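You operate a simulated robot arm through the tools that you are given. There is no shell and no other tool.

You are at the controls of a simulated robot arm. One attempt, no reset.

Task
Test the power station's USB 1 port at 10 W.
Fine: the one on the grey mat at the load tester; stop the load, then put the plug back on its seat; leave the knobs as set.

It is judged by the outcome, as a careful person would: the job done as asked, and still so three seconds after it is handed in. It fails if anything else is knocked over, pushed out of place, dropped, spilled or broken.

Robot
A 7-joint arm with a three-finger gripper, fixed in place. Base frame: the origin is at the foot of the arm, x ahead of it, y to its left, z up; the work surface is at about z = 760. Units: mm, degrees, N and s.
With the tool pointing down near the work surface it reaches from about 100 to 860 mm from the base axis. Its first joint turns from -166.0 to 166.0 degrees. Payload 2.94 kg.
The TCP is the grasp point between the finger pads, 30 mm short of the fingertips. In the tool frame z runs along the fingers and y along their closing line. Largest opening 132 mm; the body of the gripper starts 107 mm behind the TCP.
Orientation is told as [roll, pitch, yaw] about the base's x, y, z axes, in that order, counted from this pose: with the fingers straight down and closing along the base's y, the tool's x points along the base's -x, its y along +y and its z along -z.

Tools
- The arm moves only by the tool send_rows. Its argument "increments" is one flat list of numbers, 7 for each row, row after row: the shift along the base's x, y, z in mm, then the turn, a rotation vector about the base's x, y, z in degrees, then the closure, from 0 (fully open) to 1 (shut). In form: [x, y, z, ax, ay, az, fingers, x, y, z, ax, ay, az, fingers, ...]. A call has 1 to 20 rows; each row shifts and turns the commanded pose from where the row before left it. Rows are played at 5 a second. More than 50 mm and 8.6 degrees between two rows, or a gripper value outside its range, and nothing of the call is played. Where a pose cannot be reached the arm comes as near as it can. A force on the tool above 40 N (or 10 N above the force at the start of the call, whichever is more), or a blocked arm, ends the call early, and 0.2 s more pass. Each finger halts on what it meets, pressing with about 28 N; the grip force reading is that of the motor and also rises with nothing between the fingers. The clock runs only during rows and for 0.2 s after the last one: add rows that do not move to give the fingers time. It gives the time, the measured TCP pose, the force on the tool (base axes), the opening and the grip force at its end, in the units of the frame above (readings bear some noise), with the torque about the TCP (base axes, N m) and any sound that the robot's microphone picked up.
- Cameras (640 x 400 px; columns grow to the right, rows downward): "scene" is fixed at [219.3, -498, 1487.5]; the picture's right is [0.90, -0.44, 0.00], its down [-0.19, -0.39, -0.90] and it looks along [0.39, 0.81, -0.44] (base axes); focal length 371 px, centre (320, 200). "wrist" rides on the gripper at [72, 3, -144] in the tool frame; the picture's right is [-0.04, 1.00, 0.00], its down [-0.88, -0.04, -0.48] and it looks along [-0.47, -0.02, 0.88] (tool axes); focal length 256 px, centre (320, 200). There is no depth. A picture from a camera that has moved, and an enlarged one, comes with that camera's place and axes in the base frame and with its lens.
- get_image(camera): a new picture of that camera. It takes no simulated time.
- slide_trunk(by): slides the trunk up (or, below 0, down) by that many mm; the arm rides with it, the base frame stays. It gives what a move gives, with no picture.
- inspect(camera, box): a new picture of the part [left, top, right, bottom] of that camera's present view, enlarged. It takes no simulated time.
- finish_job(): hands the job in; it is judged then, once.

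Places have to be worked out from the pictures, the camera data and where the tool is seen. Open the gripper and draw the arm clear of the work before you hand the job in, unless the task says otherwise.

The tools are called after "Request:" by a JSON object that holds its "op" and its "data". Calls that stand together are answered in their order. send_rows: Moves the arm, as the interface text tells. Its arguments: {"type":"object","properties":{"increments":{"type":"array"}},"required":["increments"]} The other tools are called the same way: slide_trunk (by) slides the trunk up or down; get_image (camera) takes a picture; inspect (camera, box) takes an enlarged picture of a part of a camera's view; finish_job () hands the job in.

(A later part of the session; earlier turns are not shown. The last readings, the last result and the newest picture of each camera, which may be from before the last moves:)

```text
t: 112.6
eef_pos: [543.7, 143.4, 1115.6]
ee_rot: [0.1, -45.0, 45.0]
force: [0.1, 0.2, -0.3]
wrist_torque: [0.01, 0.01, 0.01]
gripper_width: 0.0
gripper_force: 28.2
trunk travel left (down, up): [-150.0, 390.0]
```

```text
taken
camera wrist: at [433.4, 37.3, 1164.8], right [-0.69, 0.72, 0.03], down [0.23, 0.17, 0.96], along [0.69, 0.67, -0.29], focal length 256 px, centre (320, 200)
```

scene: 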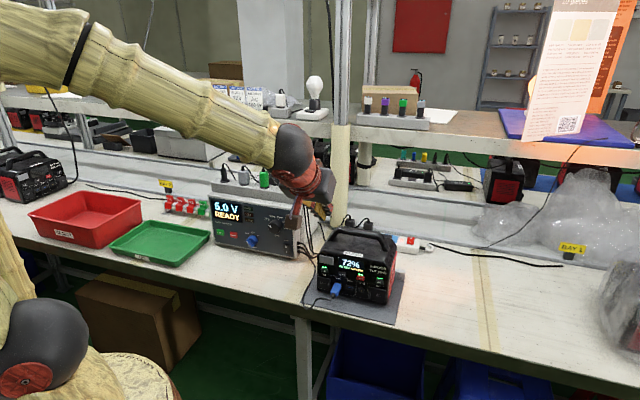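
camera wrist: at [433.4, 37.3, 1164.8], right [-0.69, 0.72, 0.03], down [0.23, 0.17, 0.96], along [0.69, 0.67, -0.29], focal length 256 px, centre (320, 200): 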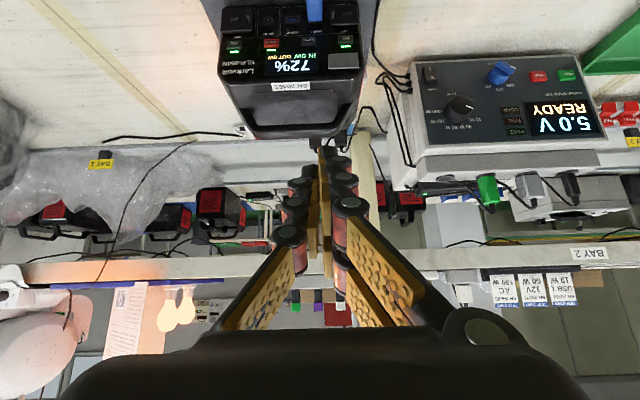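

Good 45° pose. I travel left to in front of START, staying ≥90 mm from the panel.

Request:
{"op": "send_rows", "data": {"increments": [-17.6, 35.8, -23, 0, 0, 0, 1.0, -17.6, 35.8, -23, 0, 0, 0, 1.0, -17.6, 35.8, -23, 0, 0, 0, 1.0, -17.6, 35.8, -23, 0, 0, 0, 1.0, -17.6, 35.8, -23, 0, 0, 0, 1.0, -17.6, 35.8, -23, 0, 0, 0, 1.0, -17.6, 35.8, -23, 0, 0, 0, 1.0, -17.6, 35.8, -23, 0, 0, 0, 1.0, -17.6, 35.8, -23, 0, 0, 0, 1.0, -17.6, 35.8, -23, 0, 0, 0, 1.0, -17.6, 35.8, -15, 0, 0, 0, 1.0, -17.6, 35.8, -10, 0, 0, 0, 1.0, 0, 0, 0, 0, 0, 0, 1.0]}}

Request:
{"op": "get_image", "data": {"camera": "wrist"}}

Request:
{"op": "get_image", "data": {"camera": "scene"}}

```text
t: 115.4
eef_pos: [334.0, 572.5, 859.8]
ee_rot: [0.2, -45.0, 45.2]
force: [-0.1, 0.7, -1.1]
wrist_torque: [-0.02, -0.03, 0.02]
gripper_width: 0.2
gripper_force: 28.0
trunk travel left (down, up): [-150.0, 390.0]
```

```text
taken
camera wrist: at [222.9, 467.0, 909.5], right [-0.69, 0.72, 0.03], down [0.23, 0.17, 0.96], along [0.69, 0.67, -0.28], focal length 256 px, centre (320, 200)
```

wrist: 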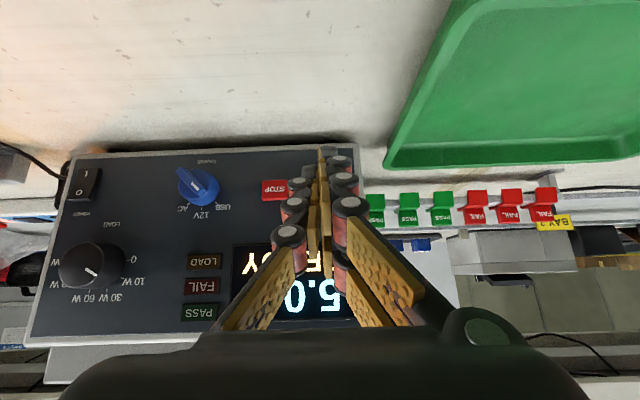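

```text
taken
```

scene: 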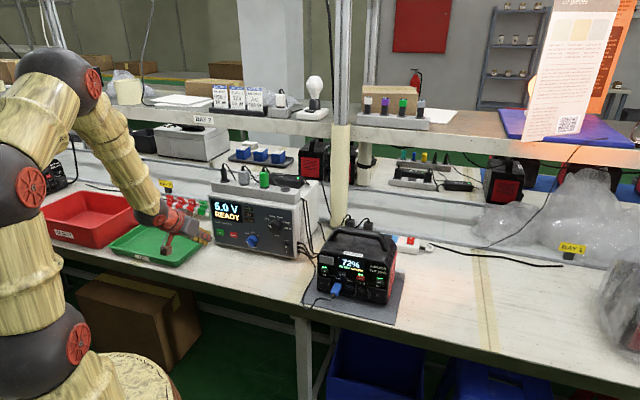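

Reachable. I zoom in to see START relative to the fingertips.

Request:
{"op": "inspect", "data": {"camera": "scene", "box": [170, 190, 270, 260]}}

Request:
{"op": "inspect", "data": {"camera": "wrist", "box": [240, 130, 400, 240]}}

```text
5.71 times, centred on (220, 225) of scene
camera zoom: at [219.3, -498.0, 1487.5], right [0.9, -0.44, 0.0], down [-0.19, -0.39, -0.9], along [0.39, 0.81, -0.44], focal length 2122 px, centre (891, 57)
```

zoom: 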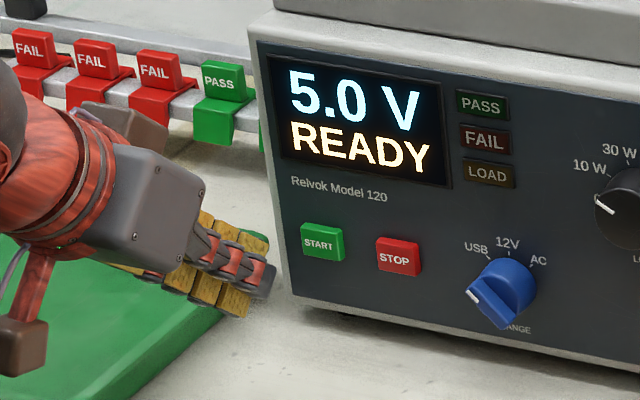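

```text
3.64 times, centred on (320, 185) of wrist
camera zoom: at [222.9, 467.0, 909.5], right [-0.69, 0.72, 0.03], down [0.23, 0.17, 0.96], along [0.69, 0.67, -0.28], focal length 931 px, centre (320, 254)
```

zoom: 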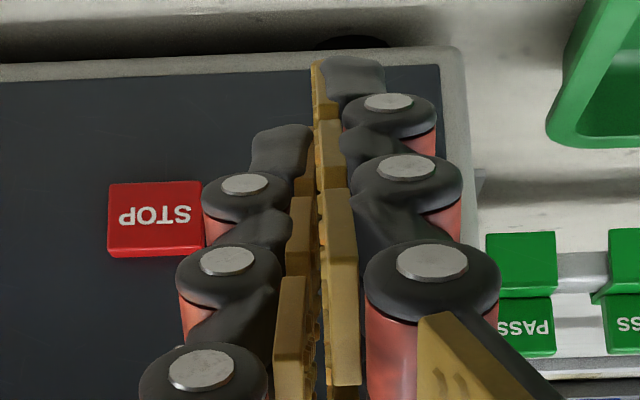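

STOP is at (s −124, z 828), so START ≈ (−176, 828), right in front of the fingertip line. I lower 24 mm and advance toward it.

Request:
{"op": "send_rows", "data": {"increments": [7, 7, -12, 0, 0, 0, 1.0, 7, 7, -12, 0, 0, 0, 1.0, 7, 7, 0, 0, 0, 0, 1.0, 5, 5, 0, 0, 0, 0, 1.0, 3, 3, 0, 0, 0, 0, 1.0, 0, 0, 0, 0, 0, 0, 1.0]}}

Request:
{"op": "inspect", "data": {"camera": "scene", "box": [190, 200, 270, 260]}}

Request:
{"op": "inspect", "data": {"camera": "wrist", "box": [240, 130, 400, 240]}}

```text
t: 116.8
eef_pos: [360.7, 602.0, 836.4]
ee_rot: [0.2, -45.1, 45.2]
force: [-0.5, -0.1, -0.4]
wrist_torque: [-0.03, 0.03, -0.02]
gripper_width: 0.2
gripper_force: 27.8
trunk travel left (down, up): [-150.0, 390.0]
```

```text
6.67 times, centred on (230, 230) of scene
camera zoom: at [219.3, -498.0, 1487.5], right [0.9, -0.44, 0.0], down [-0.19, -0.39, -0.9], along [0.39, 0.81, -0.44], focal length 2476 px, centre (920, 0)
```

zoom: 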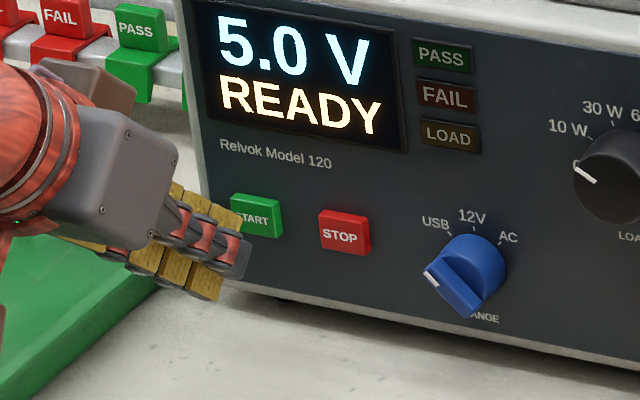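

```text
3.64 times, centred on (320, 185) of wrist
camera zoom: at [250.6, 496.7, 886.4], right [-0.69, 0.72, 0.03], down [0.23, 0.17, 0.96], along [0.69, 0.67, -0.28], focal length 931 px, centre (320, 254)
```

zoom: 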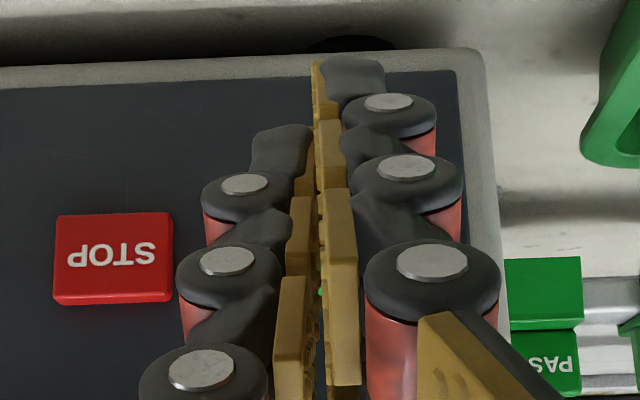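

No contact yet. I advance slowly in 3 mm steps watching for contact or a change on the display.

Request:
{"op": "send_rows", "data": {"increments": [2.1, 2.1, 0, 0, 0, 0, 1.0, 2.1, 2.1, 0, 0, 0, 0, 1.0, 2.1, 2.1, 0, 0, 0, 0, 1.0]}}

Request:
{"op": "inspect", "data": {"camera": "scene", "box": [190, 200, 270, 260]}}

```text
t: 117.6
eef_pos: [368.1, 607.8, 836.2]
ee_rot: [0.2, -45.2, 45.3]
force: [0.5, 0.8, 0.5]
wrist_torque: [0.0, 0.0, 0.0]
gripper_width: 0.0
gripper_force: 28.4
trunk travel left (down, up): [-150.0, 390.0]
```

```text
6.67 times, centred on (230, 230) of scene
camera zoom: at [219.3, -498.0, 1487.5], right [0.9, -0.44, 0.0], down [-0.19, -0.39, -0.9], along [0.39, 0.81, -0.44], focal length 2476 px, centre (920, 0)
```

zoom: 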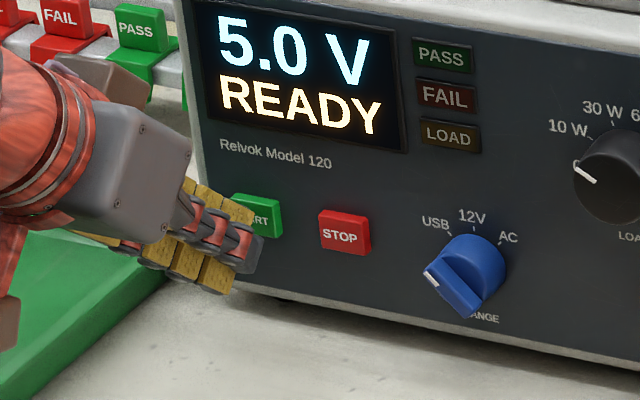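

Continue forward in small steps.

Request:
{"op": "send_rows", "data": {"increments": [1.4, 1.4, 0, 0, 0, 0, 1.0, 1.4, 1.4, 0, 0, 0, 0, 1.0, 1.4, 1.4, 0, 0, 0, 0, 1.0]}}

Request:
{"op": "inspect", "data": {"camera": "scene", "box": [190, 200, 270, 260]}}

```text
t: 118.4
eef_pos: [371.8, 613.3, 835.8]
ee_rot: [0.1, -45.0, 45.2]
force: [-2.4, -1.4, -1.6]
wrist_torque: [-0.02, 0.02, 0.03]
gripper_width: 0.0
gripper_force: 27.9
trunk travel left (down, up): [-150.0, 390.0]
heard: click
```

```text
6.67 times, centred on (230, 230) of scene
camera zoom: at [219.3, -498.0, 1487.5], right [0.9, -0.44, 0.0], down [-0.19, -0.39, -0.9], along [0.39, 0.81, -0.44], focal length 2476 px, centre (920, 0)
```

zoom: 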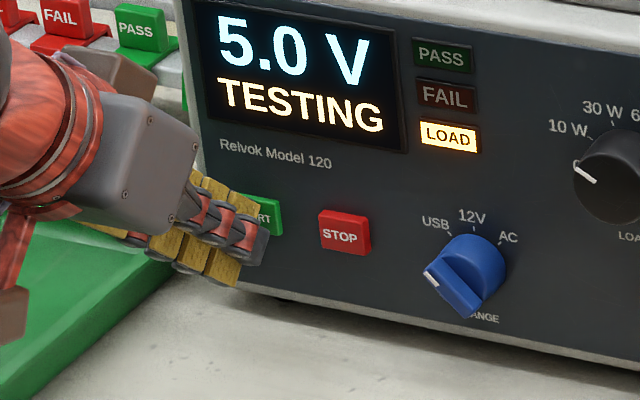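

Click: the tester shows TESTING with LOAD lit. I back off and wait for the result.

Request:
{"op": "send_rows", "data": {"increments": [-10, -10, 0, 0, 0, 0, 1.0, -10, -10, 0, 0, 0, 0, 1.0, 0, 0, 0, 0, 0, 0, 1.0, 0, 0, 0, 0, 0, 0, 1.0, 0, 0, 0, 0, 0, 0, 1.0, 0, 0, 0, 0, 0, 0, 1.0, 0, 0, 0, 0, 0, 0, 1.0, 0, 0, 0, 0, 0, 0, 1.0, 0, 0, 0, 0, 0, 0, 1.0, 0, 0, 0, 0, 0, 0, 1.0, 0, 0, 0, 0, 0, 0, 1.0, 0, 0, 0, 0, 0, 0, 1.0]}}

Request:
{"op": "inspect", "data": {"camera": "scene", "box": [190, 180, 300, 260]}}

Request:
{"op": "inspect", "data": {"camera": "scene", "box": [310, 240, 400, 310]}}

```text
t: 121.0
eef_pos: [352.9, 593.0, 834.9]
ee_rot: [0.2, -45.1, 45.1]
force: [0.4, 0.6, 0.3]
wrist_torque: [0.0, 0.01, 0.03]
gripper_width: 0.2
gripper_force: 27.9
trunk travel left (down, up): [-150.0, 390.0]
```

```text
5.00 times, centred on (245, 220) of scene
camera zoom: at [219.3, -498.0, 1487.5], right [0.9, -0.44, 0.0], down [-0.19, -0.39, -0.9], along [0.39, 0.81, -0.44], focal length 1857 px, centre (695, 100)
```

zoom: 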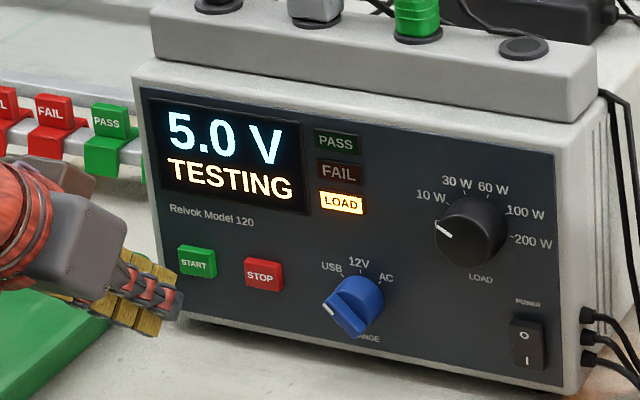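

```text
5.71 times, centred on (355, 275) of scene
camera zoom: at [219.3, -498.0, 1487.5], right [0.9, -0.44, 0.0], down [-0.19, -0.39, -0.9], along [0.39, 0.81, -0.44], focal length 2122 px, centre (120, -229)
```

zoom: 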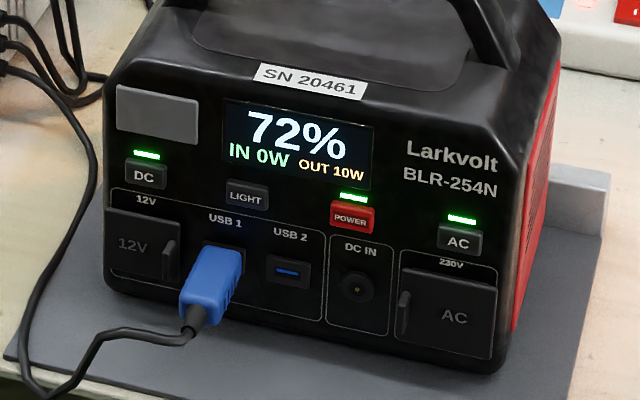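

The station shows OUT 10W under load. While the test runs I shift over in front of STOP and keep waiting.

Request:
{"op": "send_rows", "data": {"increments": [18.4, -18.4, 0, 0, 0, 0, 1.0, 18.4, -18.4, 0, 0, 0, 0, 1.0, 0, 0, 0, 0, 0, 0, 1.0, 0, 0, 0, 0, 0, 0, 1.0, 0, 0, 0, 0, 0, 0, 1.0, 0, 0, 0, 0, 0, 0, 1.0, 0, 0, 0, 0, 0, 0, 1.0, 0, 0, 0, 0, 0, 0, 1.0, 0, 0, 0, 0, 0, 0, 1.0, 0, 0, 0, 0, 0, 0, 1.0, 0, 0, 0, 0, 0, 0, 1.0, 0, 0, 0, 0, 0, 0, 1.0, 0, 0, 0, 0, 0, 0, 1.0, 0, 0, 0, 0, 0, 0, 1.0, 0, 0, 0, 0, 0, 0, 1.0]}}

Request:
{"op": "inspect", "data": {"camera": "scene", "box": [190, 180, 300, 260]}}

```text
t: 124.2
eef_pos: [388.4, 555.4, 836.6]
ee_rot: [0.2, -45.1, 45.0]
force: [-0.3, -0.1, -0.3]
wrist_torque: [0.0, -0.01, 0.0]
gripper_width: 0.0
gripper_force: 28.2
trunk travel left (down, up): [-150.0, 390.0]
```

```text
5.00 times, centred on (245, 220) of scene
camera zoom: at [219.3, -498.0, 1487.5], right [0.9, -0.44, 0.0], down [-0.19, -0.39, -0.9], along [0.39, 0.81, -0.44], focal length 1857 px, centre (695, 100)
```

zoom: 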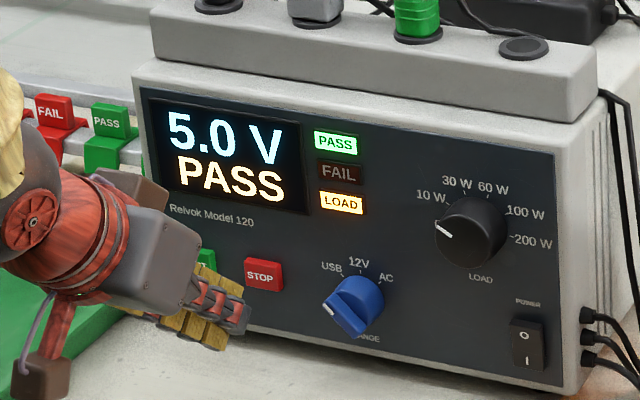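

PASS is shown with the load still on. I press STOP the same way.

Request:
{"op": "send_rows", "data": {"increments": [7, 7, 0, 0, 0, 0, 1.0, 7, 7, 0, 0, 0, 0, 1.0, 2.1, 2.1, 0, 0, 0, 0, 1.0, 1.4, 1.4, 0, 0, 0, 0, 1.0, 1.4, 1.4, 0, 0, 0, 0, 1.0, 1.4, 1.4, 0, 0, 0, 0, 1.0]}}

Request:
{"op": "inspect", "data": {"camera": "scene", "box": [190, 180, 300, 260]}}

```text
t: 125.6
eef_pos: [408.7, 574.8, 836.3]
ee_rot: [0.4, -45.1, 45.2]
force: [-1.8, 0.2, -0.6]
wrist_torque: [-0.03, 0.02, -0.01]
gripper_width: 0.0
gripper_force: 27.4
trunk travel left (down, up): [-150.0, 390.0]
heard: click
```

```text
5.00 times, centred on (245, 220) of scene
camera zoom: at [219.3, -498.0, 1487.5], right [0.9, -0.44, 0.0], down [-0.19, -0.39, -0.9], along [0.39, 0.81, -0.44], focal length 1857 px, centre (695, 100)
```

zoom: 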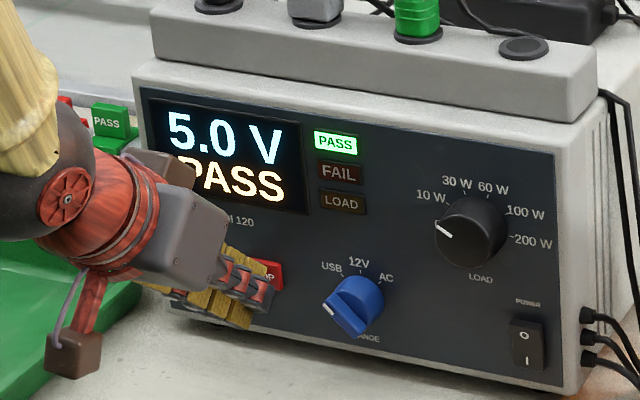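

LOAD is off; STOP registered. I retreat and retrace to the station: back to the clear spot, level the tool, lower the trunk.

Request:
{"op": "send_rows", "data": {"increments": [-14, -14, 0, 0, 0, 0, 1.0, -14, -14, 5, 0, 0, 0, 1.0, 13.6, -33.6, 23, 0, 0, 0, 1.0, 13.6, -33.6, 23, 0, 0, 0, 1.0, 13.6, -33.6, 23, 0, 0, 0, 1.0, 13.6, -33.6, 23, 0, 0, 0, 1.0, 13.6, -33.6, 23, 0, 0, 0, 1.0, 13.6, -33.6, 23, 0, 0, 0, 1.0, 13.6, -33.6, 23, 0, 0, 0, 0.9, 13.6, -33.6, 23, 0, 0, 0, 0.85, 13.6, -33.6, 23, 0, 0, 0, 0.77, 13.6, -33.6, 23, 0, 0, 0, 0.77, 13.6, -33.6, 23, 0, 0, 0, 0.77, 13.6, -33.6, 23, 0, 0, 0, 0.77, 0, 0, 0, 0, 0, 0, 0.77]}}

Request:
{"op": "send_rows", "data": {"increments": [0, 0, 0, 5.3, -5.3, 0, 0.77, 0, 0, 0, 5.3, -5.3, 0, 0.77, 0, 0, 0, 5.3, -5.3, 0, 0.77, 0, 0, 0, 5.3, -5.3, 0, 0.77, 0, 0, 0, 5.3, -5.3, 0, 0.77, 0, 0, 0, 5.3, -5.3, 0, 0.77, 0, 0, 0, 0, 0, 0, 0.77]}}

Request:
{"op": "slide_trunk", "data": {"by": -150}}

Request:
{"op": "get_image", "data": {"camera": "scene"}}

```text
t: 128.8
eef_pos: [543.4, 145.3, 1116.7]
ee_rot: [0.3, -45.0, 45.1]
force: [-1.0, 0.5, 0.3]
wrist_torque: [0.02, 0.02, 0.0]
gripper_width: 30.1
gripper_force: 0.1
trunk travel left (down, up): [-150.0, 390.0]
```

```text
t: 130.4
eef_pos: [544.2, 144.6, 1116.2]
ee_rot: [-142.1, -89.8, -172.5]
force: [0.5, 0.2, 0.1]
wrist_torque: [0.0, 0.0, 0.01]
gripper_width: 30.5
gripper_force: 0.1
trunk travel left (down, up): [-150.0, 390.0]
```

```text
t: 132.2
eef_pos: [544.1, 144.3, 967.2]
ee_rot: [-129.0, -89.8, 174.5]
force: [-0.3, -0.6, -0.2]
wrist_torque: [0.01, 0.0, 0.02]
gripper_width: 30.6
gripper_force: 0.0
trunk travel left (down, up): [0.0, 540.0]
```

```text
taken
```

scene: 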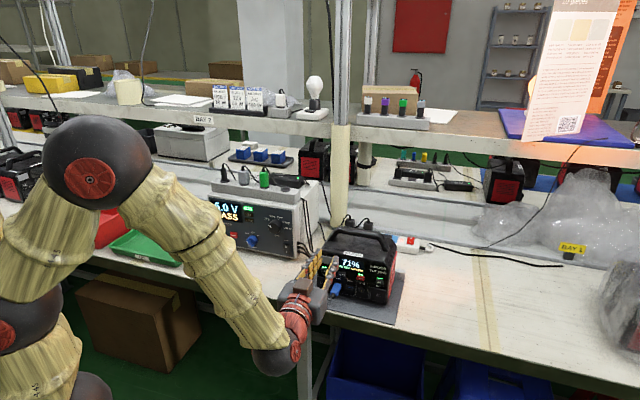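

Back in front of the station. I lower to the plug's height while staying back, then check alignment.

Request:
{"op": "send_rows", "data": {"increments": [-9, -9, -30, 0, 0, 0, 0.77, 0, 0, -35, 0, 0, 0, 0.77, 0, 0, -35, 0, 0, 0, 0.77, 0, 0, -35, 0, 0, 0, 0.77, 0, 0, -24, 0, 0, 0, 0.77, 0, 0, 0, 0, 0, 0, 0.77]}}

Request:
{"op": "get_image", "data": {"camera": "wrist"}}

Request:
{"op": "inspect", "data": {"camera": "wrist", "box": [260, 90, 380, 190]}}

Request:
{"op": "inspect", "data": {"camera": "scene", "box": [300, 245, 400, 335]}}

```text
t: 133.6
eef_pos: [535.0, 138.2, 809.2]
ee_rot: [-126.2, -90.0, 171.6]
force: [-0.3, 0.9, -1.0]
wrist_torque: [0.01, -0.02, -0.01]
gripper_width: 30.4
gripper_force: 0.0
trunk travel left (down, up): [0.0, 540.0]
```

```text
taken
camera wrist: at [432.2, 38.0, 735.1], right [-0.71, 0.7, 0.04], down [-0.31, -0.36, 0.88], along [0.63, 0.61, 0.48], focal length 256 px, centre (320, 200)
```

wrist: 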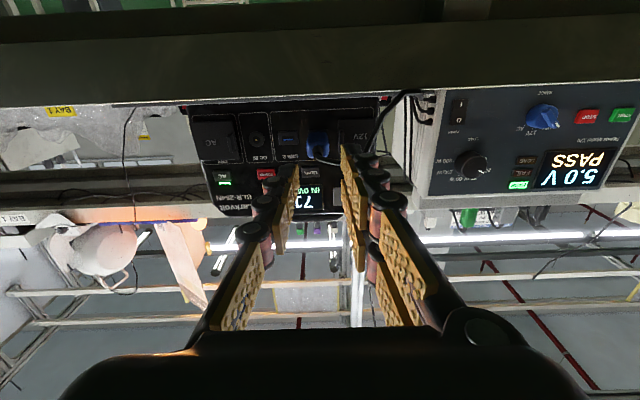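

```text
4.00 times, centred on (320, 140) of wrist
camera zoom: at [432.2, 38.0, 735.1], right [-0.71, 0.7, 0.04], down [-0.31, -0.36, 0.88], along [0.63, 0.61, 0.48], focal length 1024 px, centre (320, 440)
```

zoom: 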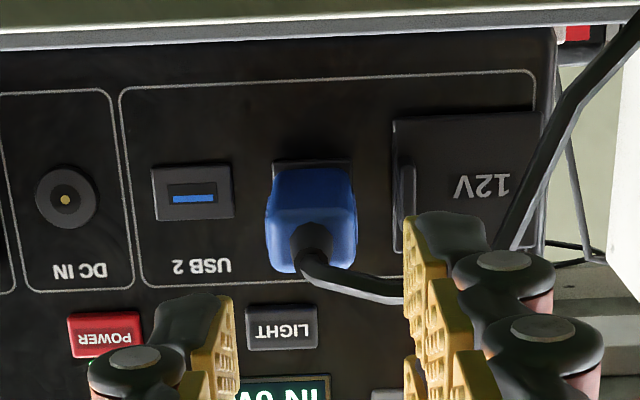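

```text
4.44 times, centred on (350, 290) of scene
camera zoom: at [219.3, -498.0, 1487.5], right [0.9, -0.44, 0.0], down [-0.19, -0.39, -0.9], along [0.39, 0.81, -0.44], focal length 1651 px, centre (187, -200)
```

zoom: 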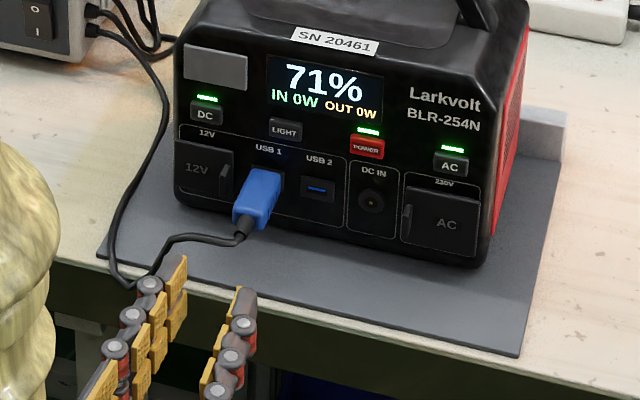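

The plug is well in; fingers need ~1.4 mm right. I advance 75 mm around it and check.

Request:
{"op": "send_rows", "data": {"increments": [11, 9, 0, 0, 0, 0, 0.77, 11, 11, 0, 0, 0, 0, 0.77, 11, 11, 0, 0, 0, 0, 0.77, 11, 11, 0, 0, 0, 0, 0.77, 10, 10, 0, 0, 0, 0, 0.77, 0, 0, 0, 0, 0, 0, 0.77]}}

Request:
{"op": "inspect", "data": {"camera": "wrist", "box": [260, 110, 380, 210]}}

Request:
{"op": "inspect", "data": {"camera": "scene", "box": [310, 255, 390, 325]}}

```text
t: 135.0
eef_pos: [587.3, 186.1, 805.5]
ee_rot: [-131.7, -89.9, 177.1]
force: [-0.3, 0.4, -0.7]
wrist_torque: [-0.02, 0.02, -0.02]
gripper_width: 30.1
gripper_force: 0.0
trunk travel left (down, up): [0.0, 540.0]
```

```text
4.00 times, centred on (320, 160) of wrist
camera zoom: at [484.0, 87.2, 733.4], right [-0.71, 0.7, 0.04], down [-0.31, -0.36, 0.88], along [0.63, 0.61, 0.48], focal length 1024 px, centre (320, 360)
```

zoom: 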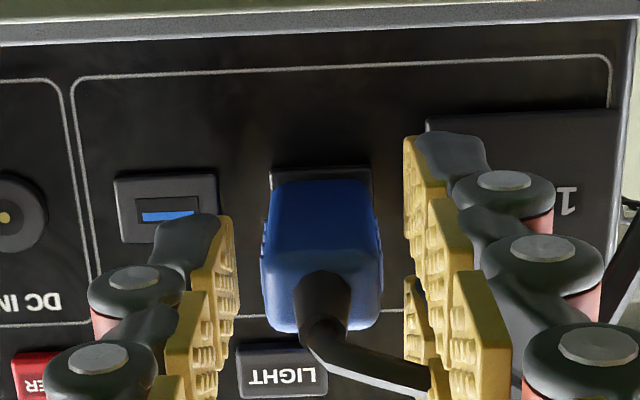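

```text
5.71 times, centred on (350, 290) of scene
camera zoom: at [219.3, -498.0, 1487.5], right [0.9, -0.44, 0.0], down [-0.19, -0.39, -0.9], along [0.39, 0.81, -0.44], focal length 2122 px, centre (149, -314)
```

zoom: 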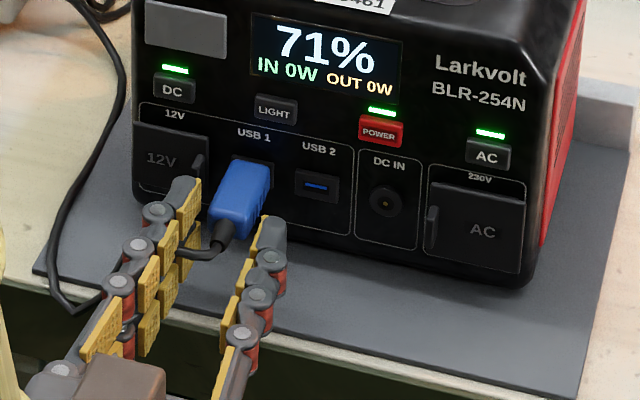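

Centred. I advance the last 18.6 mm (with +1.5 mm height to match the original grip) and close.

Request:
{"op": "send_rows", "data": {"increments": [4.4, 4.4, 0.5, 0, 0, 0, 0.77, 4.4, 4.4, 0.5, 0, 0, 0, 0.77, 4.3, 4.3, 0.5, 0, 0, 0, 0.77, 0, 0, 0, 0, 0, 0, 0.77, 0, 0, 0, 0, 0, 0, 0.85, 0, 0, 0, 0, 0, 0, 0.92, 0, 0, 0, 0, 0, 0, 0.92, 0, 0, 0, 0, 0, 0, 0.92, 0, 0, 0, 0, 0, 0, 0.92]}}

Request:
{"op": "inspect", "data": {"camera": "wrist", "box": [260, 110, 380, 210]}}

```text
t: 137.0
eef_pos: [600.9, 200.4, 808.7]
ee_rot: [-125.5, -89.8, 170.8]
force: [2.2, 2.2, 0.1]
wrist_torque: [0.01, -0.01, -0.02]
gripper_width: 19.6
gripper_force: 28.2
trunk travel left (down, up): [0.0, 540.0]
```

```text
4.00 times, centred on (320, 160) of wrist
camera zoom: at [497.6, 101.2, 735.6], right [-0.71, 0.7, 0.04], down [-0.31, -0.36, 0.88], along [0.63, 0.61, 0.48], focal length 1024 px, centre (320, 360)
```

zoom: 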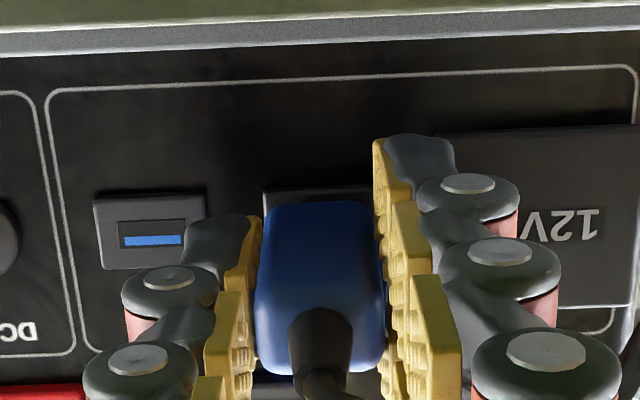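

Gripped again. I pull straight out, first slowly.

Request:
{"op": "send_rows", "data": {"increments": [-2.1, -2.1, 0, 0, 0, 0, 0.92, -2.8, -2.8, 0, 0, 0, 0, 0.92, -3.5, -3.5, 0, 0, 0, 0, 0.92, -7, -7, 0, 0, 0, 0, 0.92, -10, -10, 0, 0, 0, 0, 0.92, -14, -14, 0, 0, 0, 0, 0.92, -10, -10, 0, 0, 0, 0, 0.92, 0, 0, 0, 0, 0, 0, 0.92]}}

Request:
{"op": "inspect", "data": {"camera": "wrist", "box": [260, 110, 380, 210]}}

Request:
{"op": "get_image", "data": {"camera": "scene"}}

```text
t: 138.8
eef_pos: [550.3, 153.0, 811.0]
ee_rot: [-127.9, -89.9, 173.3]
force: [-0.4, 0.2, -0.5]
wrist_torque: [0.02, -0.02, 0.02]
gripper_width: 19.6
gripper_force: 28.1
trunk travel left (down, up): [0.0, 540.0]
```

```text
4.00 times, centred on (320, 160) of wrist
camera zoom: at [446.6, 51.8, 738.5], right [-0.71, 0.7, 0.04], down [-0.31, -0.36, 0.88], along [0.63, 0.61, 0.48], focal length 1024 px, centre (320, 360)
```

zoom: 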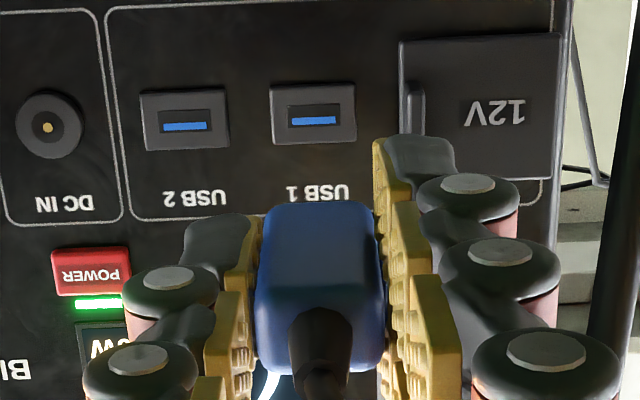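

```text
taken
```

scene: 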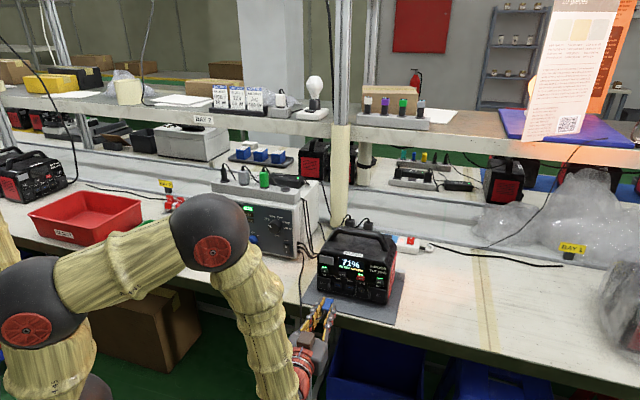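

The plug is out and firmly held. I reverse the earlier path: up to (490, 210), raise the trunk, and tilt the tool down.

Request:
{"op": "send_rows", "data": {"increments": [-5, -5, 20, 0, 0, 0, 0.92, -10, 5, 25, 0, 0, 0, 0.92, -15, 15, 25, 0, 0, 0, 0.92, -15, 20, 25, 0, 0, 0, 0.92, -15, 22, 20, 0, 0, 0, 0.92, 0, 0, 0, 0, 0, 0, 0.92]}}

Request:
{"op": "slide_trunk", "data": {"by": 280}}

Request:
{"op": "send_rows", "data": {"increments": [0, 0, 0, -5.3, 5.3, 0, 0.92, 0, 0, 0, -5.3, 5.3, 0, 0.92, 0, 0, 0, -5.3, 5.3, 0, 0.92, 0, 0, 0, -5.3, 5.3, 0, 0.92, 0, 0, 0, -5.3, 5.3, 0, 0.92, 0, 0, 0, -5.3, 5.3, 0, 0.92, 0, 0, 0, -5.3, 5.3, 0, 0.92, 0, 0, 0, -5.3, 5.3, 0, 0.92, 0, 0, 0, -5.3, 5.3, 0, 0.92, 0, 0, 0, -5.3, 5.3, 0, 0.92, 0, 0, 0, -5.3, 5.3, 0, 0.92, 0, 0, 0, -5.3, 5.3, 0, 0.92, 0, 0, 0, 0, 0, 0, 0.92]}}

Request:
{"op": "get_image", "data": {"camera": "scene"}}

```text
t: 140.2
eef_pos: [491.0, 208.8, 925.6]
ee_rot: [-131.3, -89.9, 176.7]
force: [-0.5, -0.3, 0.1]
wrist_torque: [-0.01, 0.03, -0.04]
gripper_width: 19.7
gripper_force: 27.4
trunk travel left (down, up): [0.0, 540.0]
```

```text
t: 143.0
eef_pos: [491.2, 208.7, 1205.3]
ee_rot: [-125.6, -90.0, 170.8]
force: [-0.1, 0.3, 0.3]
wrist_torque: [0.0, 0.01, -0.02]
gripper_width: 19.6
gripper_force: 27.8
trunk travel left (down, up): [-280.0, 260.0]
```

```text
t: 145.8
eef_pos: [491.7, 191.5, 1185.6]
ee_rot: [5.0, -14.5, 44.8]
force: [0.1, -0.2, -0.7]
wrist_torque: [0.0, -0.03, -0.01]
gripper_width: 19.6
gripper_force: 27.9
out of reach, approached as far as the arm can: row 10, 11, 12
trunk travel left (down, up): [-280.0, 260.0]
```

```text
taken
```

scene: 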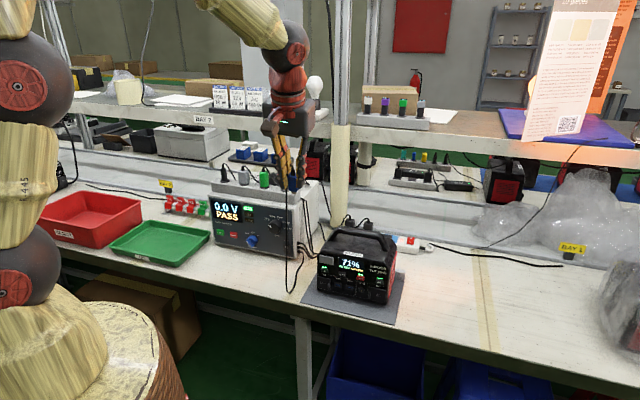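

The last part of the tilt got stuck near a wrist limit (pitch −14.5°). I move a bit forward and up, then finish the tilt there.

Request:
{"op": "send_rows", "data": {"increments": [15, 25, 10, 0, 0, 0, 0.92, 15, 25, 10, 0, 0, 0, 0.92, 15, 20, 5, 0, 0, 0, 0.92, 0, 0, 0, -3.4, -3.4, -1.2, 0.92, 0, 0, 0, -5.1, 5.1, 0, 0.92, 0, 0, 0, -5.1, 5.1, 0, 0.92, 0, 0, 0, 0, 0, 0, 0.92]}}

Request:
{"op": "get_image", "data": {"camera": "scene"}}

Request:
{"op": "get_image", "data": {"camera": "wrist"}}

```text
t: 147.4
eef_pos: [510.8, 229.9, 1157.3]
ee_rot: [10.3, -7.7, 44.3]
force: [-0.1, 0.5, -0.1]
wrist_torque: [0.0, 0.0, 0.01]
gripper_width: 19.4
gripper_force: 28.2
out of reach, approached as far as the arm can: row 1, 2, 3, 4, 5, 6
trunk travel left (down, up): [-280.0, 260.0]
```

```text
taken
```

scene: 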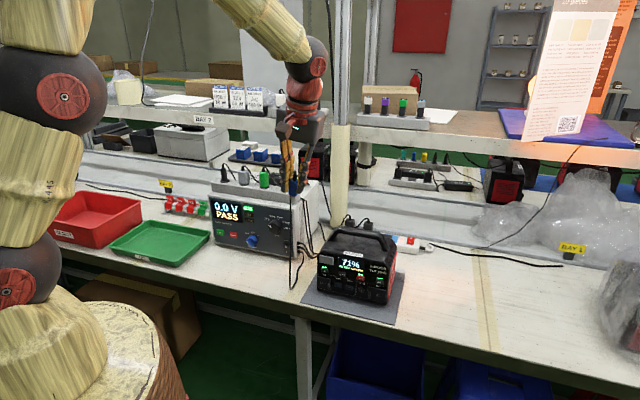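

```text
taken
camera wrist: at [459.9, 150.9, 1286.8], right [-0.67, 0.72, 0.18], down [0.66, 0.48, 0.57], along [0.32, 0.51, -0.8], focal length 256 px, centre (320, 200)
```

wrist: 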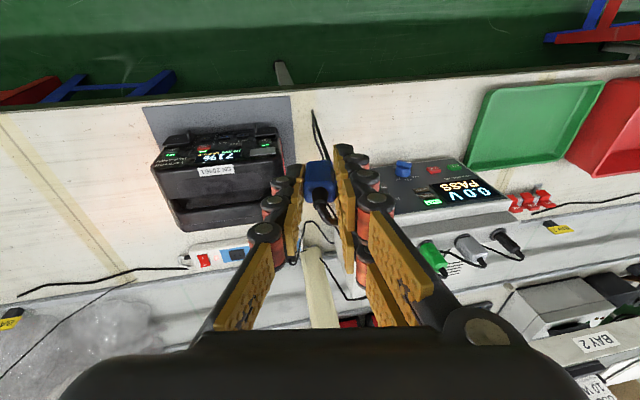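

The arm is stuck in a flipped wrist branch (joint past straight). To unflip I tilt back up, swing the heading left, then tilt down and swing back. First tilt up 52°.

Request:
{"op": "send_rows", "data": {"increments": [0, 0, 5, 5.3, -5.3, 0, 0.92, 0, 0, 5, 5.3, -5.3, 0, 0.92, 0, 0, 5, 5.3, -5.3, 0, 0.92, 0, 0, 5, 5.3, -5.3, 0, 0.92, 0, 0, 5, 5.3, -5.3, 0, 0.92, 0, 0, 5, 5.3, -5.3, 0, 0.92, 0, 0, 5, 5.3, -5.3, 0, 0.92, 0, 0, 0, 0, 0, 0, 0.92]}}

Request:
{"op": "get_image", "data": {"camera": "scene"}}

```text
t: 149.2
eef_pos: [509.0, 228.7, 1190.3]
ee_rot: [11.2, -60.3, 43.5]
force: [0.3, 0.6, 0.4]
wrist_torque: [0.02, 0.03, -0.01]
gripper_width: 19.9
gripper_force: 28.0
trunk travel left (down, up): [-280.0, 260.0]
```

```text
taken
```

scene: 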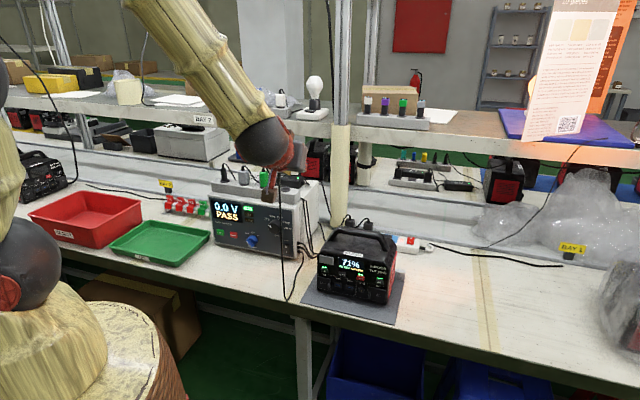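

Now I swing the heading left by ~50° about the vertical.

Request:
{"op": "send_rows", "data": {"increments": [0, -5, 0, 0, 0, 8.3, 0.92, 0, -5, 0, 0, 0, 8.3, 0.92, 0, -5, 0, 0, 0, 8.3, 0.92, 0, -5, 0, 0, 0, 8.3, 0.92, 0, 0, 0, 0, 0, 8.3, 0.92, 0, 0, 0, 0, 0, 8.3, 0.92, 0, 0, 0, 0, 0, 0, 0.92]}}

Request:
{"op": "get_image", "data": {"camera": "scene"}}

```text
t: 150.8
eef_pos: [509.5, 210.8, 1192.2]
ee_rot: [11.2, -60.1, 93.7]
force: [-0.4, -0.4, 0.6]
wrist_torque: [0.03, 0.0, 0.02]
gripper_width: 19.8
gripper_force: 28.3
trunk travel left (down, up): [-280.0, 260.0]
```

```text
taken
```

scene: 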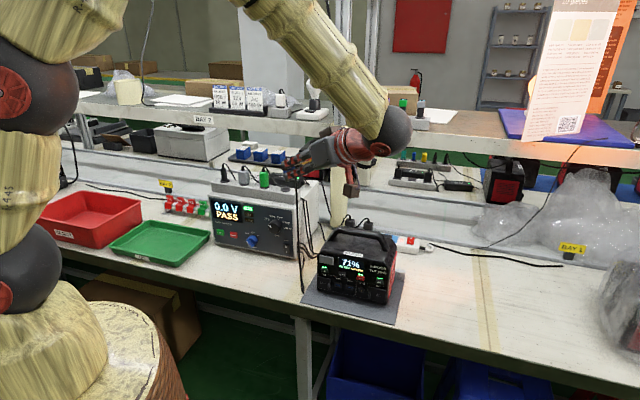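

Reachable. Now I tilt down to vertical with this heading.

Request:
{"op": "send_rows", "data": {"increments": [0, 0, 0, -8.2, -0.5, 0, 0.92, 0, 0, 0, -8.2, -0.5, 0, 0.92, 0, 0, 0, -8.2, -0.5, 0, 0.92, 0, 0, 0, -8.2, -0.5, 0, 0.92, 0, 0, 0, -8.2, -0.5, 0, 0.92, 0, 0, 0, -8.2, -0.5, 0, 0.92, 0, 0, 0, -8.2, -0.5, 0, 0.92, 0, 0, 0, 0, 0, 0, 0.92]}}

Request:
{"op": "get_image", "data": {"camera": "scene"}}

```text
t: 152.6
eef_pos: [508.9, 211.7, 1187.9]
ee_rot: [11.4, -13.2, 93.3]
force: [0.9, -1.4, -0.2]
wrist_torque: [0.02, 0.02, -0.01]
gripper_width: 19.6
gripper_force: 27.6
out of reach, approached as far as the arm can: row 6, 7
trunk travel left (down, up): [-280.0, 260.0]
```

```text
taken
```

scene: 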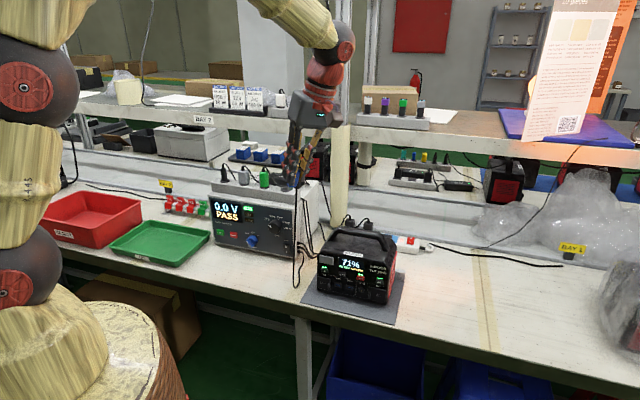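

Still limited at the last 13°. I test swinging the yaw back right at this tilt to see whether the limit releases.

Request:
{"op": "send_rows", "data": {"increments": [0, 0, 0, 0, 0, -8, 0.92, 0, 0, 0, 0, 0, -8, 0.92, 0, 0, 0, 0, 0, -8, 0.92, 0, 0, 0, 0, 0, -8, 0.92, 0, 0, 0, 0, 0, -8, 0.92, 0, 0, 0, 0, 0, -8, 0.92, 0, 0, 0, 0, 0, 0, 0.92]}}

```text
t: 154.2
eef_pos: [505.9, 211.6, 1189.0]
ee_rot: [11.3, -13.2, 45.4]
force: [1.1, -0.2, 0.4]
wrist_torque: [0.0, 0.01, 0.01]
gripper_width: 19.8
gripper_force: 27.8
trunk travel left (down, up): [-280.0, 260.0]
```

Yaw moved freely, so the branch may have changed. I try again to remove the remaining tilt at yaw 45.

Request:
{"op": "send_rows", "data": {"increments": [0, 0, 0, -3.9, -3.9, -1.3, 0.92, 0, 0, 0, -3.9, -3.9, -1.3, 0.92, 0, 0, 0, -4.65, 4.65, 0, 0.92, 0, 0, 0, -4.65, 4.65, 0, 0.92, 0, 0, 0, 0, 0, 0, 0.92]}}

Request:
{"op": "get_image", "data": {"camera": "scene"}}

```text
t: 155.4
eef_pos: [499.8, 202.9, 1154.5]
ee_rot: [11.3, -6.2, 44.5]
force: [0.3, 0.3, 0.8]
wrist_torque: [0.0, -0.03, 0.01]
gripper_width: 19.6
gripper_force: 27.4
out of reach, approached as far as the arm can: row 1, 2, 3, 4
trunk travel left (down, up): [-280.0, 260.0]
```

```text
taken
```

scene: 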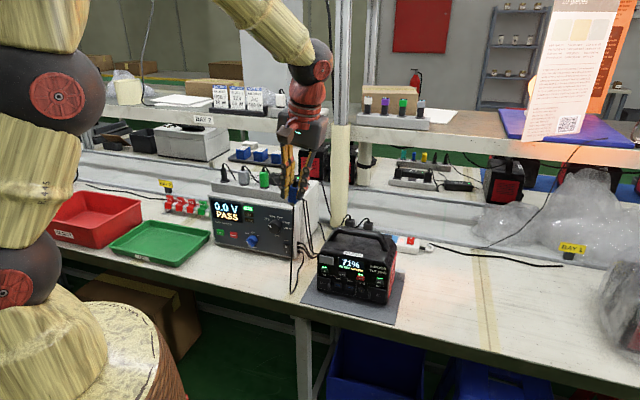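

The elbow has drifted sideways, which blocks the last tilt. Extending the arm should recentre it, so I tilt back up ~35°, fix the roll, then move out toward the seat at height.

Request:
{"op": "send_rows", "data": {"increments": [0, 0, 10, 5.3, -5.3, 0, 0.92, 0, 0, 10, 5.3, -5.3, 0, 0.92, 0, 0, 10, 5.3, -5.3, 0, 0.92, 0, 0, 10, 5.3, -5.3, 0, 0.92, 0, 0, 10, 5.3, -5.3, 0, 0.92, 0, 0, 10, 0, 0, 0, 0.92, 0, 0, 0, -3, -3, -2.5, 0.92, 0, 0, 0, -3, -3, -2.5, 0.92, 0, 0, 0, 0, 0, 0, 0.92]}}

Request:
{"op": "get_image", "data": {"camera": "scene"}}

```text
t: 157.4
eef_pos: [498.2, 202.3, 1215.4]
ee_rot: [-0.1, -43.6, 47.4]
force: [0.6, 0.4, -1.2]
wrist_torque: [0.02, 0.0, 0.03]
gripper_width: 19.4
gripper_force: 28.2
trunk travel left (down, up): [-280.0, 260.0]
```

```text
taken
```

scene: 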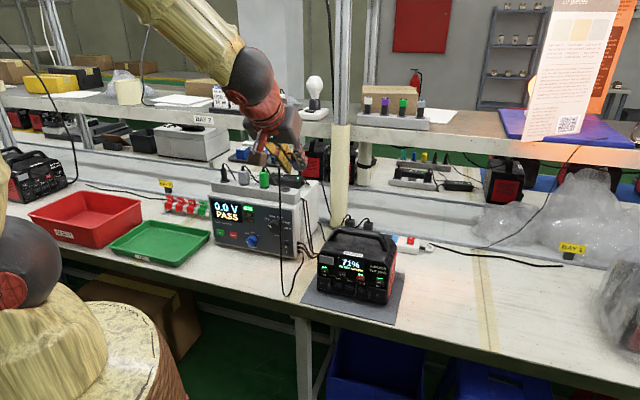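

Normal-looking posture at 44° tilt. I move outward over the tester at this tilt.

Request:
{"op": "send_rows", "data": {"increments": [8.5, 44.4, 0, 0, 0, -0.4, 0.92, 8.5, 44.4, 0, 0, 0, -0.4, 0.92, 8.5, 44.4, 0, 0, 0, -0.4, 0.92, 8.5, 44.4, 0, 0, 0, -0.4, 0.92, 8.5, 44.4, 0, 0, 0, -0.4, 0.92, 8.5, 44.4, 0, 0, 0, -0.4, 0.92, 0, 0, 0, 0, 0, 0, 0.92]}}

Request:
{"op": "send_rows", "data": {"increments": [0, 0, 0, -5.3, 5.3, 0, 0.92, 0, 0, 0, -5.3, 5.3, 0, 0.92, 0, 0, 0, -5.3, 5.3, 0, 0.92, 0, 0, 0, -5.3, 5.3, 0, 0.92, 0, 0, 0, 0, 0, 0, 0.92]}}

Request:
{"op": "get_image", "data": {"camera": "scene"}}

```text
t: 159.0
eef_pos: [551.4, 469.8, 1216.7]
ee_rot: [-0.1, -43.6, 45.1]
force: [-0.3, -0.2, 0.3]
wrist_torque: [-0.03, -0.02, 0.03]
gripper_width: 20.0
gripper_force: 28.0
trunk travel left (down, up): [-280.0, 260.0]
```

```text
t: 160.2
eef_pos: [550.5, 468.5, 1216.6]
ee_rot: [-0.2, -43.6, 45.1]
force: [0.2, 1.6, 0.0]
wrist_torque: [-0.03, -0.01, 0.01]
gripper_width: 19.9
gripper_force: 28.5
out of reach, approached as far as the arm can: row 1, 2, 3, 4
trunk travel left (down, up): [-280.0, 260.0]
```

```text
taken
```

scene: 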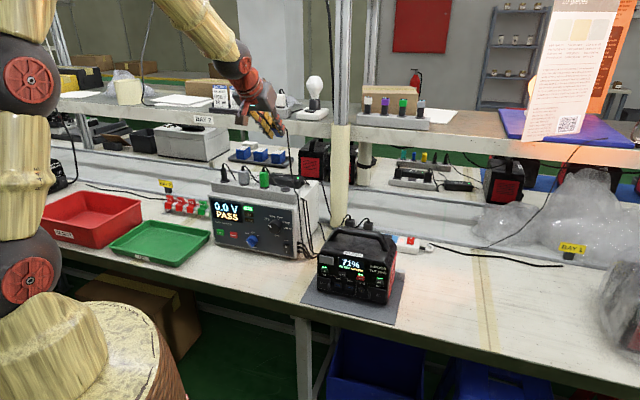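

It can't tilt down at all here, so a wrist joint is at its end stop. I test small twists about the tool axis to learn which one.

Request:
{"op": "send_rows", "data": {"increments": [0, 0, 0, 4.1, 4.1, -5.5, 0.92, 0, 0, 0, 4.1, 4.1, -5.5, 0.92, 0, 0, 0, -4.1, -4.1, 5.5, 0.92, 0, 0, 0, -4.1, -4.1, 5.5, 0.92, 0, 0, 0, -4.1, -4.1, 5.5, 0.92, 0, 0, 0, -4.1, -4.1, 5.5, 0.92, 0, 0, 0, 4.1, 4.1, -5.5, 0.92, 0, 0, 0, 4.1, 4.1, -5.5, 0.92, 0, 0, 0, 0, 0, 0, 0.92]}}

```text
t: 162.2
eef_pos: [551.3, 470.3, 1214.2]
ee_rot: [0.0, -43.6, 45.1]
force: [1.2, -0.4, 0.0]
wrist_torque: [0.0, -0.02, 0.0]
gripper_width: 19.8
gripper_force: 28.3
trunk travel left (down, up): [-280.0, 260.0]
```

Twist is free both ways — so here it is simply out of reach at this height (wrist would be too high). I lower to z≈1172, where tool-down worked before, and tilt down.

Request:
{"op": "send_rows", "data": {"increments": [-6, -6, -22, 0, 0, 0, 0.92, -6, -6, -22, 0, 0, 0, 0.92, 0, 0, 0, -5.3, 5.3, 0, 0.92, 0, 0, 0, -5.3, 5.3, 0, 0.92, 0, 0, 0, -5.3, 5.3, 0, 0.92, 0, 0, 0, -5.3, 5.3, 0, 0.92, 0, 0, 0, 0, 0, 0, 0.92]}}

Request:
{"op": "get_image", "data": {"camera": "scene"}}

```text
t: 163.8
eef_pos: [535.5, 456.8, 1163.9]
ee_rot: [1.1, -35.4, 45.1]
force: [0.4, 1.3, 0.2]
wrist_torque: [0.01, -0.03, 0.0]
gripper_width: 19.6
gripper_force: 27.9
out of reach, approached as far as the arm can: row 3, 4, 5, 6
trunk travel left (down, up): [-280.0, 260.0]
```

```text
taken
```

scene: 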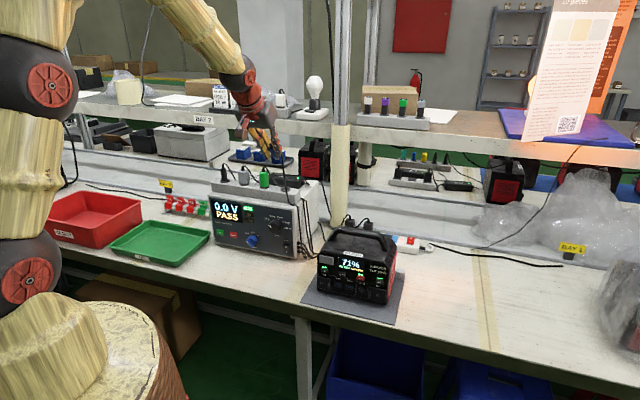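

The wrist is still in the wrong branch. Earlier the down-tilt succeeded from a level pose at (504, 368) while drawing back, so I return to level there and replay that motion.

Request:
{"op": "send_rows", "data": {"increments": [-4, -11, 4, 5.3, -5.3, 0, 0.92, -4, -11, 4, 5.3, -5.3, 0, 0.92, -4, -11, 4, 5.3, -5.3, 0, 0.92, -4, -11, 4, 5.3, -5.3, 0, 0.92, -4, -11, 4, 5.3, -5.3, 0, 0.92, -4, -11, 0, 5.3, -5.3, 0, 0.92, -4, -11, 0, 5.3, -5.3, 0, 0.92, -3, -11, 0, 0, 0, 0, 0.92, 0, 0, 0, 0, 0, 0, 0.92]}}

Request:
{"op": "get_image", "data": {"camera": "scene"}}

```text
t: 165.8
eef_pos: [506.9, 389.7, 1189.4]
ee_rot: [1.8, -82.2, 45.7]
force: [-0.5, 0.2, -0.5]
wrist_torque: [-0.02, 0.0, 0.02]
gripper_width: 19.9
gripper_force: 28.1
out of reach, approached as far as the arm can: row 1, 2
trunk travel left (down, up): [-280.0, 260.0]
```

```text
taken
```

scene: 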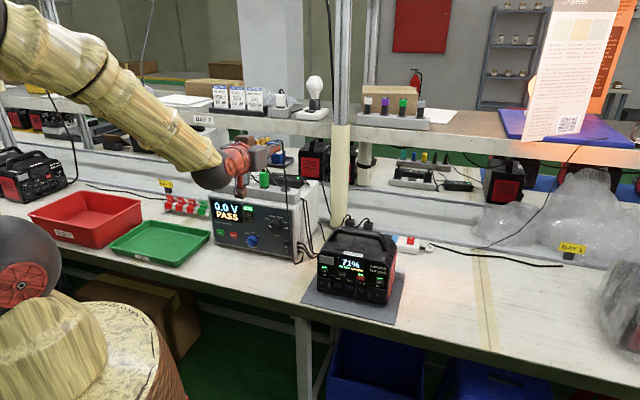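

Good natural posture. I replay the earlier down-tilt with the same backward drift.

Request:
{"op": "send_rows", "data": {"increments": [-10, -12, 0, -5.3, 5.3, 0, 0.92, -10, -12, 0, -5.3, 5.3, 0, 0.92, -10, -10, 0, -5.3, 5.3, 0, 0.92, -10, -10, 0, -5.3, 5.3, 0, 0.92, -5, -5, 0, -5.3, 5.3, 0, 0.92, -5, -5, 0, -5.3, 5.3, 0, 0.92, 0, 0, 0, -5.3, 5.3, 0, 0.92, 0, 0, 0, -5.3, 5.3, 0, 0.92, 0, 0, 0, -5.3, 5.3, 0, 0.92, 0, 0, 0, -5.3, 5.3, 0, 0.92, 0, 0, 0, -5.3, 5.3, 0, 0.92, 0, 0, 0, 0, 0, 0, 0.92]}}

Request:
{"op": "get_image", "data": {"camera": "scene"}}

```text
t: 168.4
eef_pos: [453.5, 343.4, 1192.5]
ee_rot: [3.3, -25.7, 45.1]
force: [0.2, 0.2, 0.0]
wrist_torque: [-0.01, 0.03, 0.01]
gripper_width: 19.8
gripper_force: 27.7
out of reach, approached as far as the arm can: row 6, 7, 9, 10, 11
trunk travel left (down, up): [-280.0, 260.0]
```

```text
taken
```

scene: 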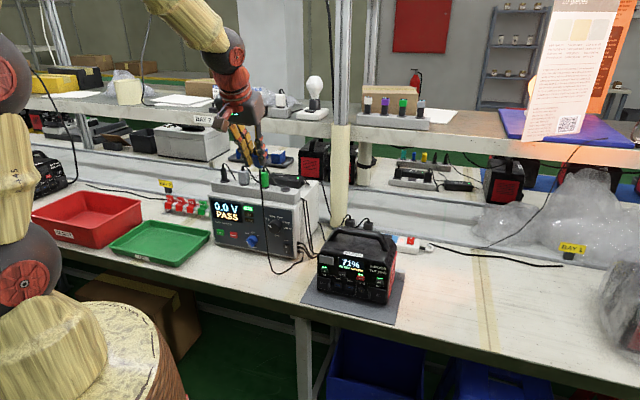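

Still the wrong branch (stops 25° short). I'll go around properly: back to level here, swing the heading 60° left while level, then tilt down.

Request:
{"op": "send_rows", "data": {"increments": [0, 0, 0, 5.3, -5.3, 0, 0.92, 0, 0, 0, 5.3, -5.3, 0, 0.92, 0, 0, 0, 5.3, -5.3, 0, 0.92, 0, 0, 0, 5.3, -5.3, 0, 0.92, 0, 0, 0, 5.3, -5.3, 0, 0.92, 0, 0, 0, 5.3, -5.3, 0, 0.92, 0, 0, 0, 5.3, -5.3, 0, 0.92, 0, 0, 0, 5.3, -5.3, 0, 0.92, 0, -5, 0, 0, 0, 8.3, 0.92, 0, -5, 0, 0, 0, 8.3, 0.92, 0, -5, 0, 0, 0, 8.3, 0.92, 0, -5, 0, 0, 0, 8.3, 0.92, 0, -5, 0, 0, 0, 8.3, 0.92, 0, -5, 0, 0, 0, 8.3, 0.92, 0, 0, 0, 0, 0, 8.3, 0.92, 0, 0, 0, 0, 0, 0, 0.92]}}

Request:
{"op": "get_image", "data": {"camera": "scene"}}

```text
t: 171.8
eef_pos: [453.7, 313.1, 1191.8]
ee_rot: [2.0, -85.6, 104.6]
force: [0.2, -0.6, 0.1]
wrist_torque: [0.02, 0.02, 0.02]
gripper_width: 19.3
gripper_force: 27.8
trunk travel left (down, up): [-280.0, 260.0]
```

```text
taken
```

scene: 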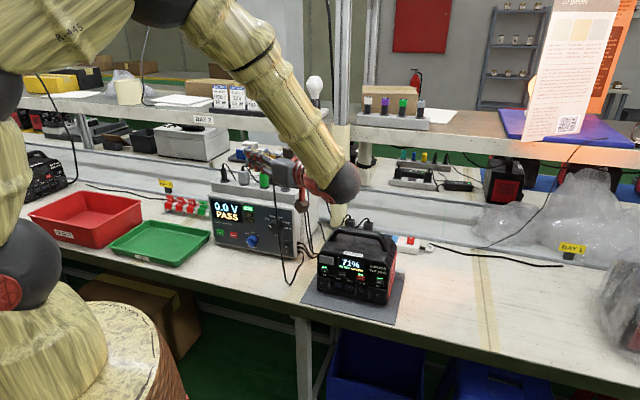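

Clear view: elbow up, hand lateral, no limits. Now I tilt down with this heading.

Request:
{"op": "send_rows", "data": {"increments": [0, 0, 0, -7.86, -2.34, 0, 0.92, 0, 0, 0, -7.86, -2.34, 0, 0.92, 0, 0, 0, -7.86, -2.34, 0, 0.92, 0, 0, 0, -7.86, -2.34, 0, 0.92, 0, 0, 0, -7.86, -2.34, 0, 0.92, 0, 0, 0, -7.86, -2.34, 0, 0.92, 0, 0, 0, -7.86, -2.34, 0, 0.92, 0, 0, 0, 0, 0, 0, 0.92]}}

Request:
{"op": "get_image", "data": {"camera": "scene"}}

```text
t: 173.6
eef_pos: [454.5, 314.4, 1190.6]
ee_rot: [0.0, -28.1, 106.4]
force: [-0.9, -0.2, -0.4]
wrist_torque: [-0.02, -0.05, 0.0]
gripper_width: 19.4
gripper_force: 28.0
trunk travel left (down, up): [-280.0, 260.0]
```

```text
taken
```

scene: 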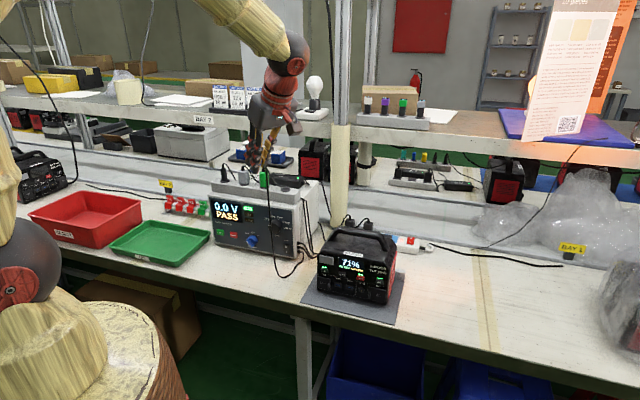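

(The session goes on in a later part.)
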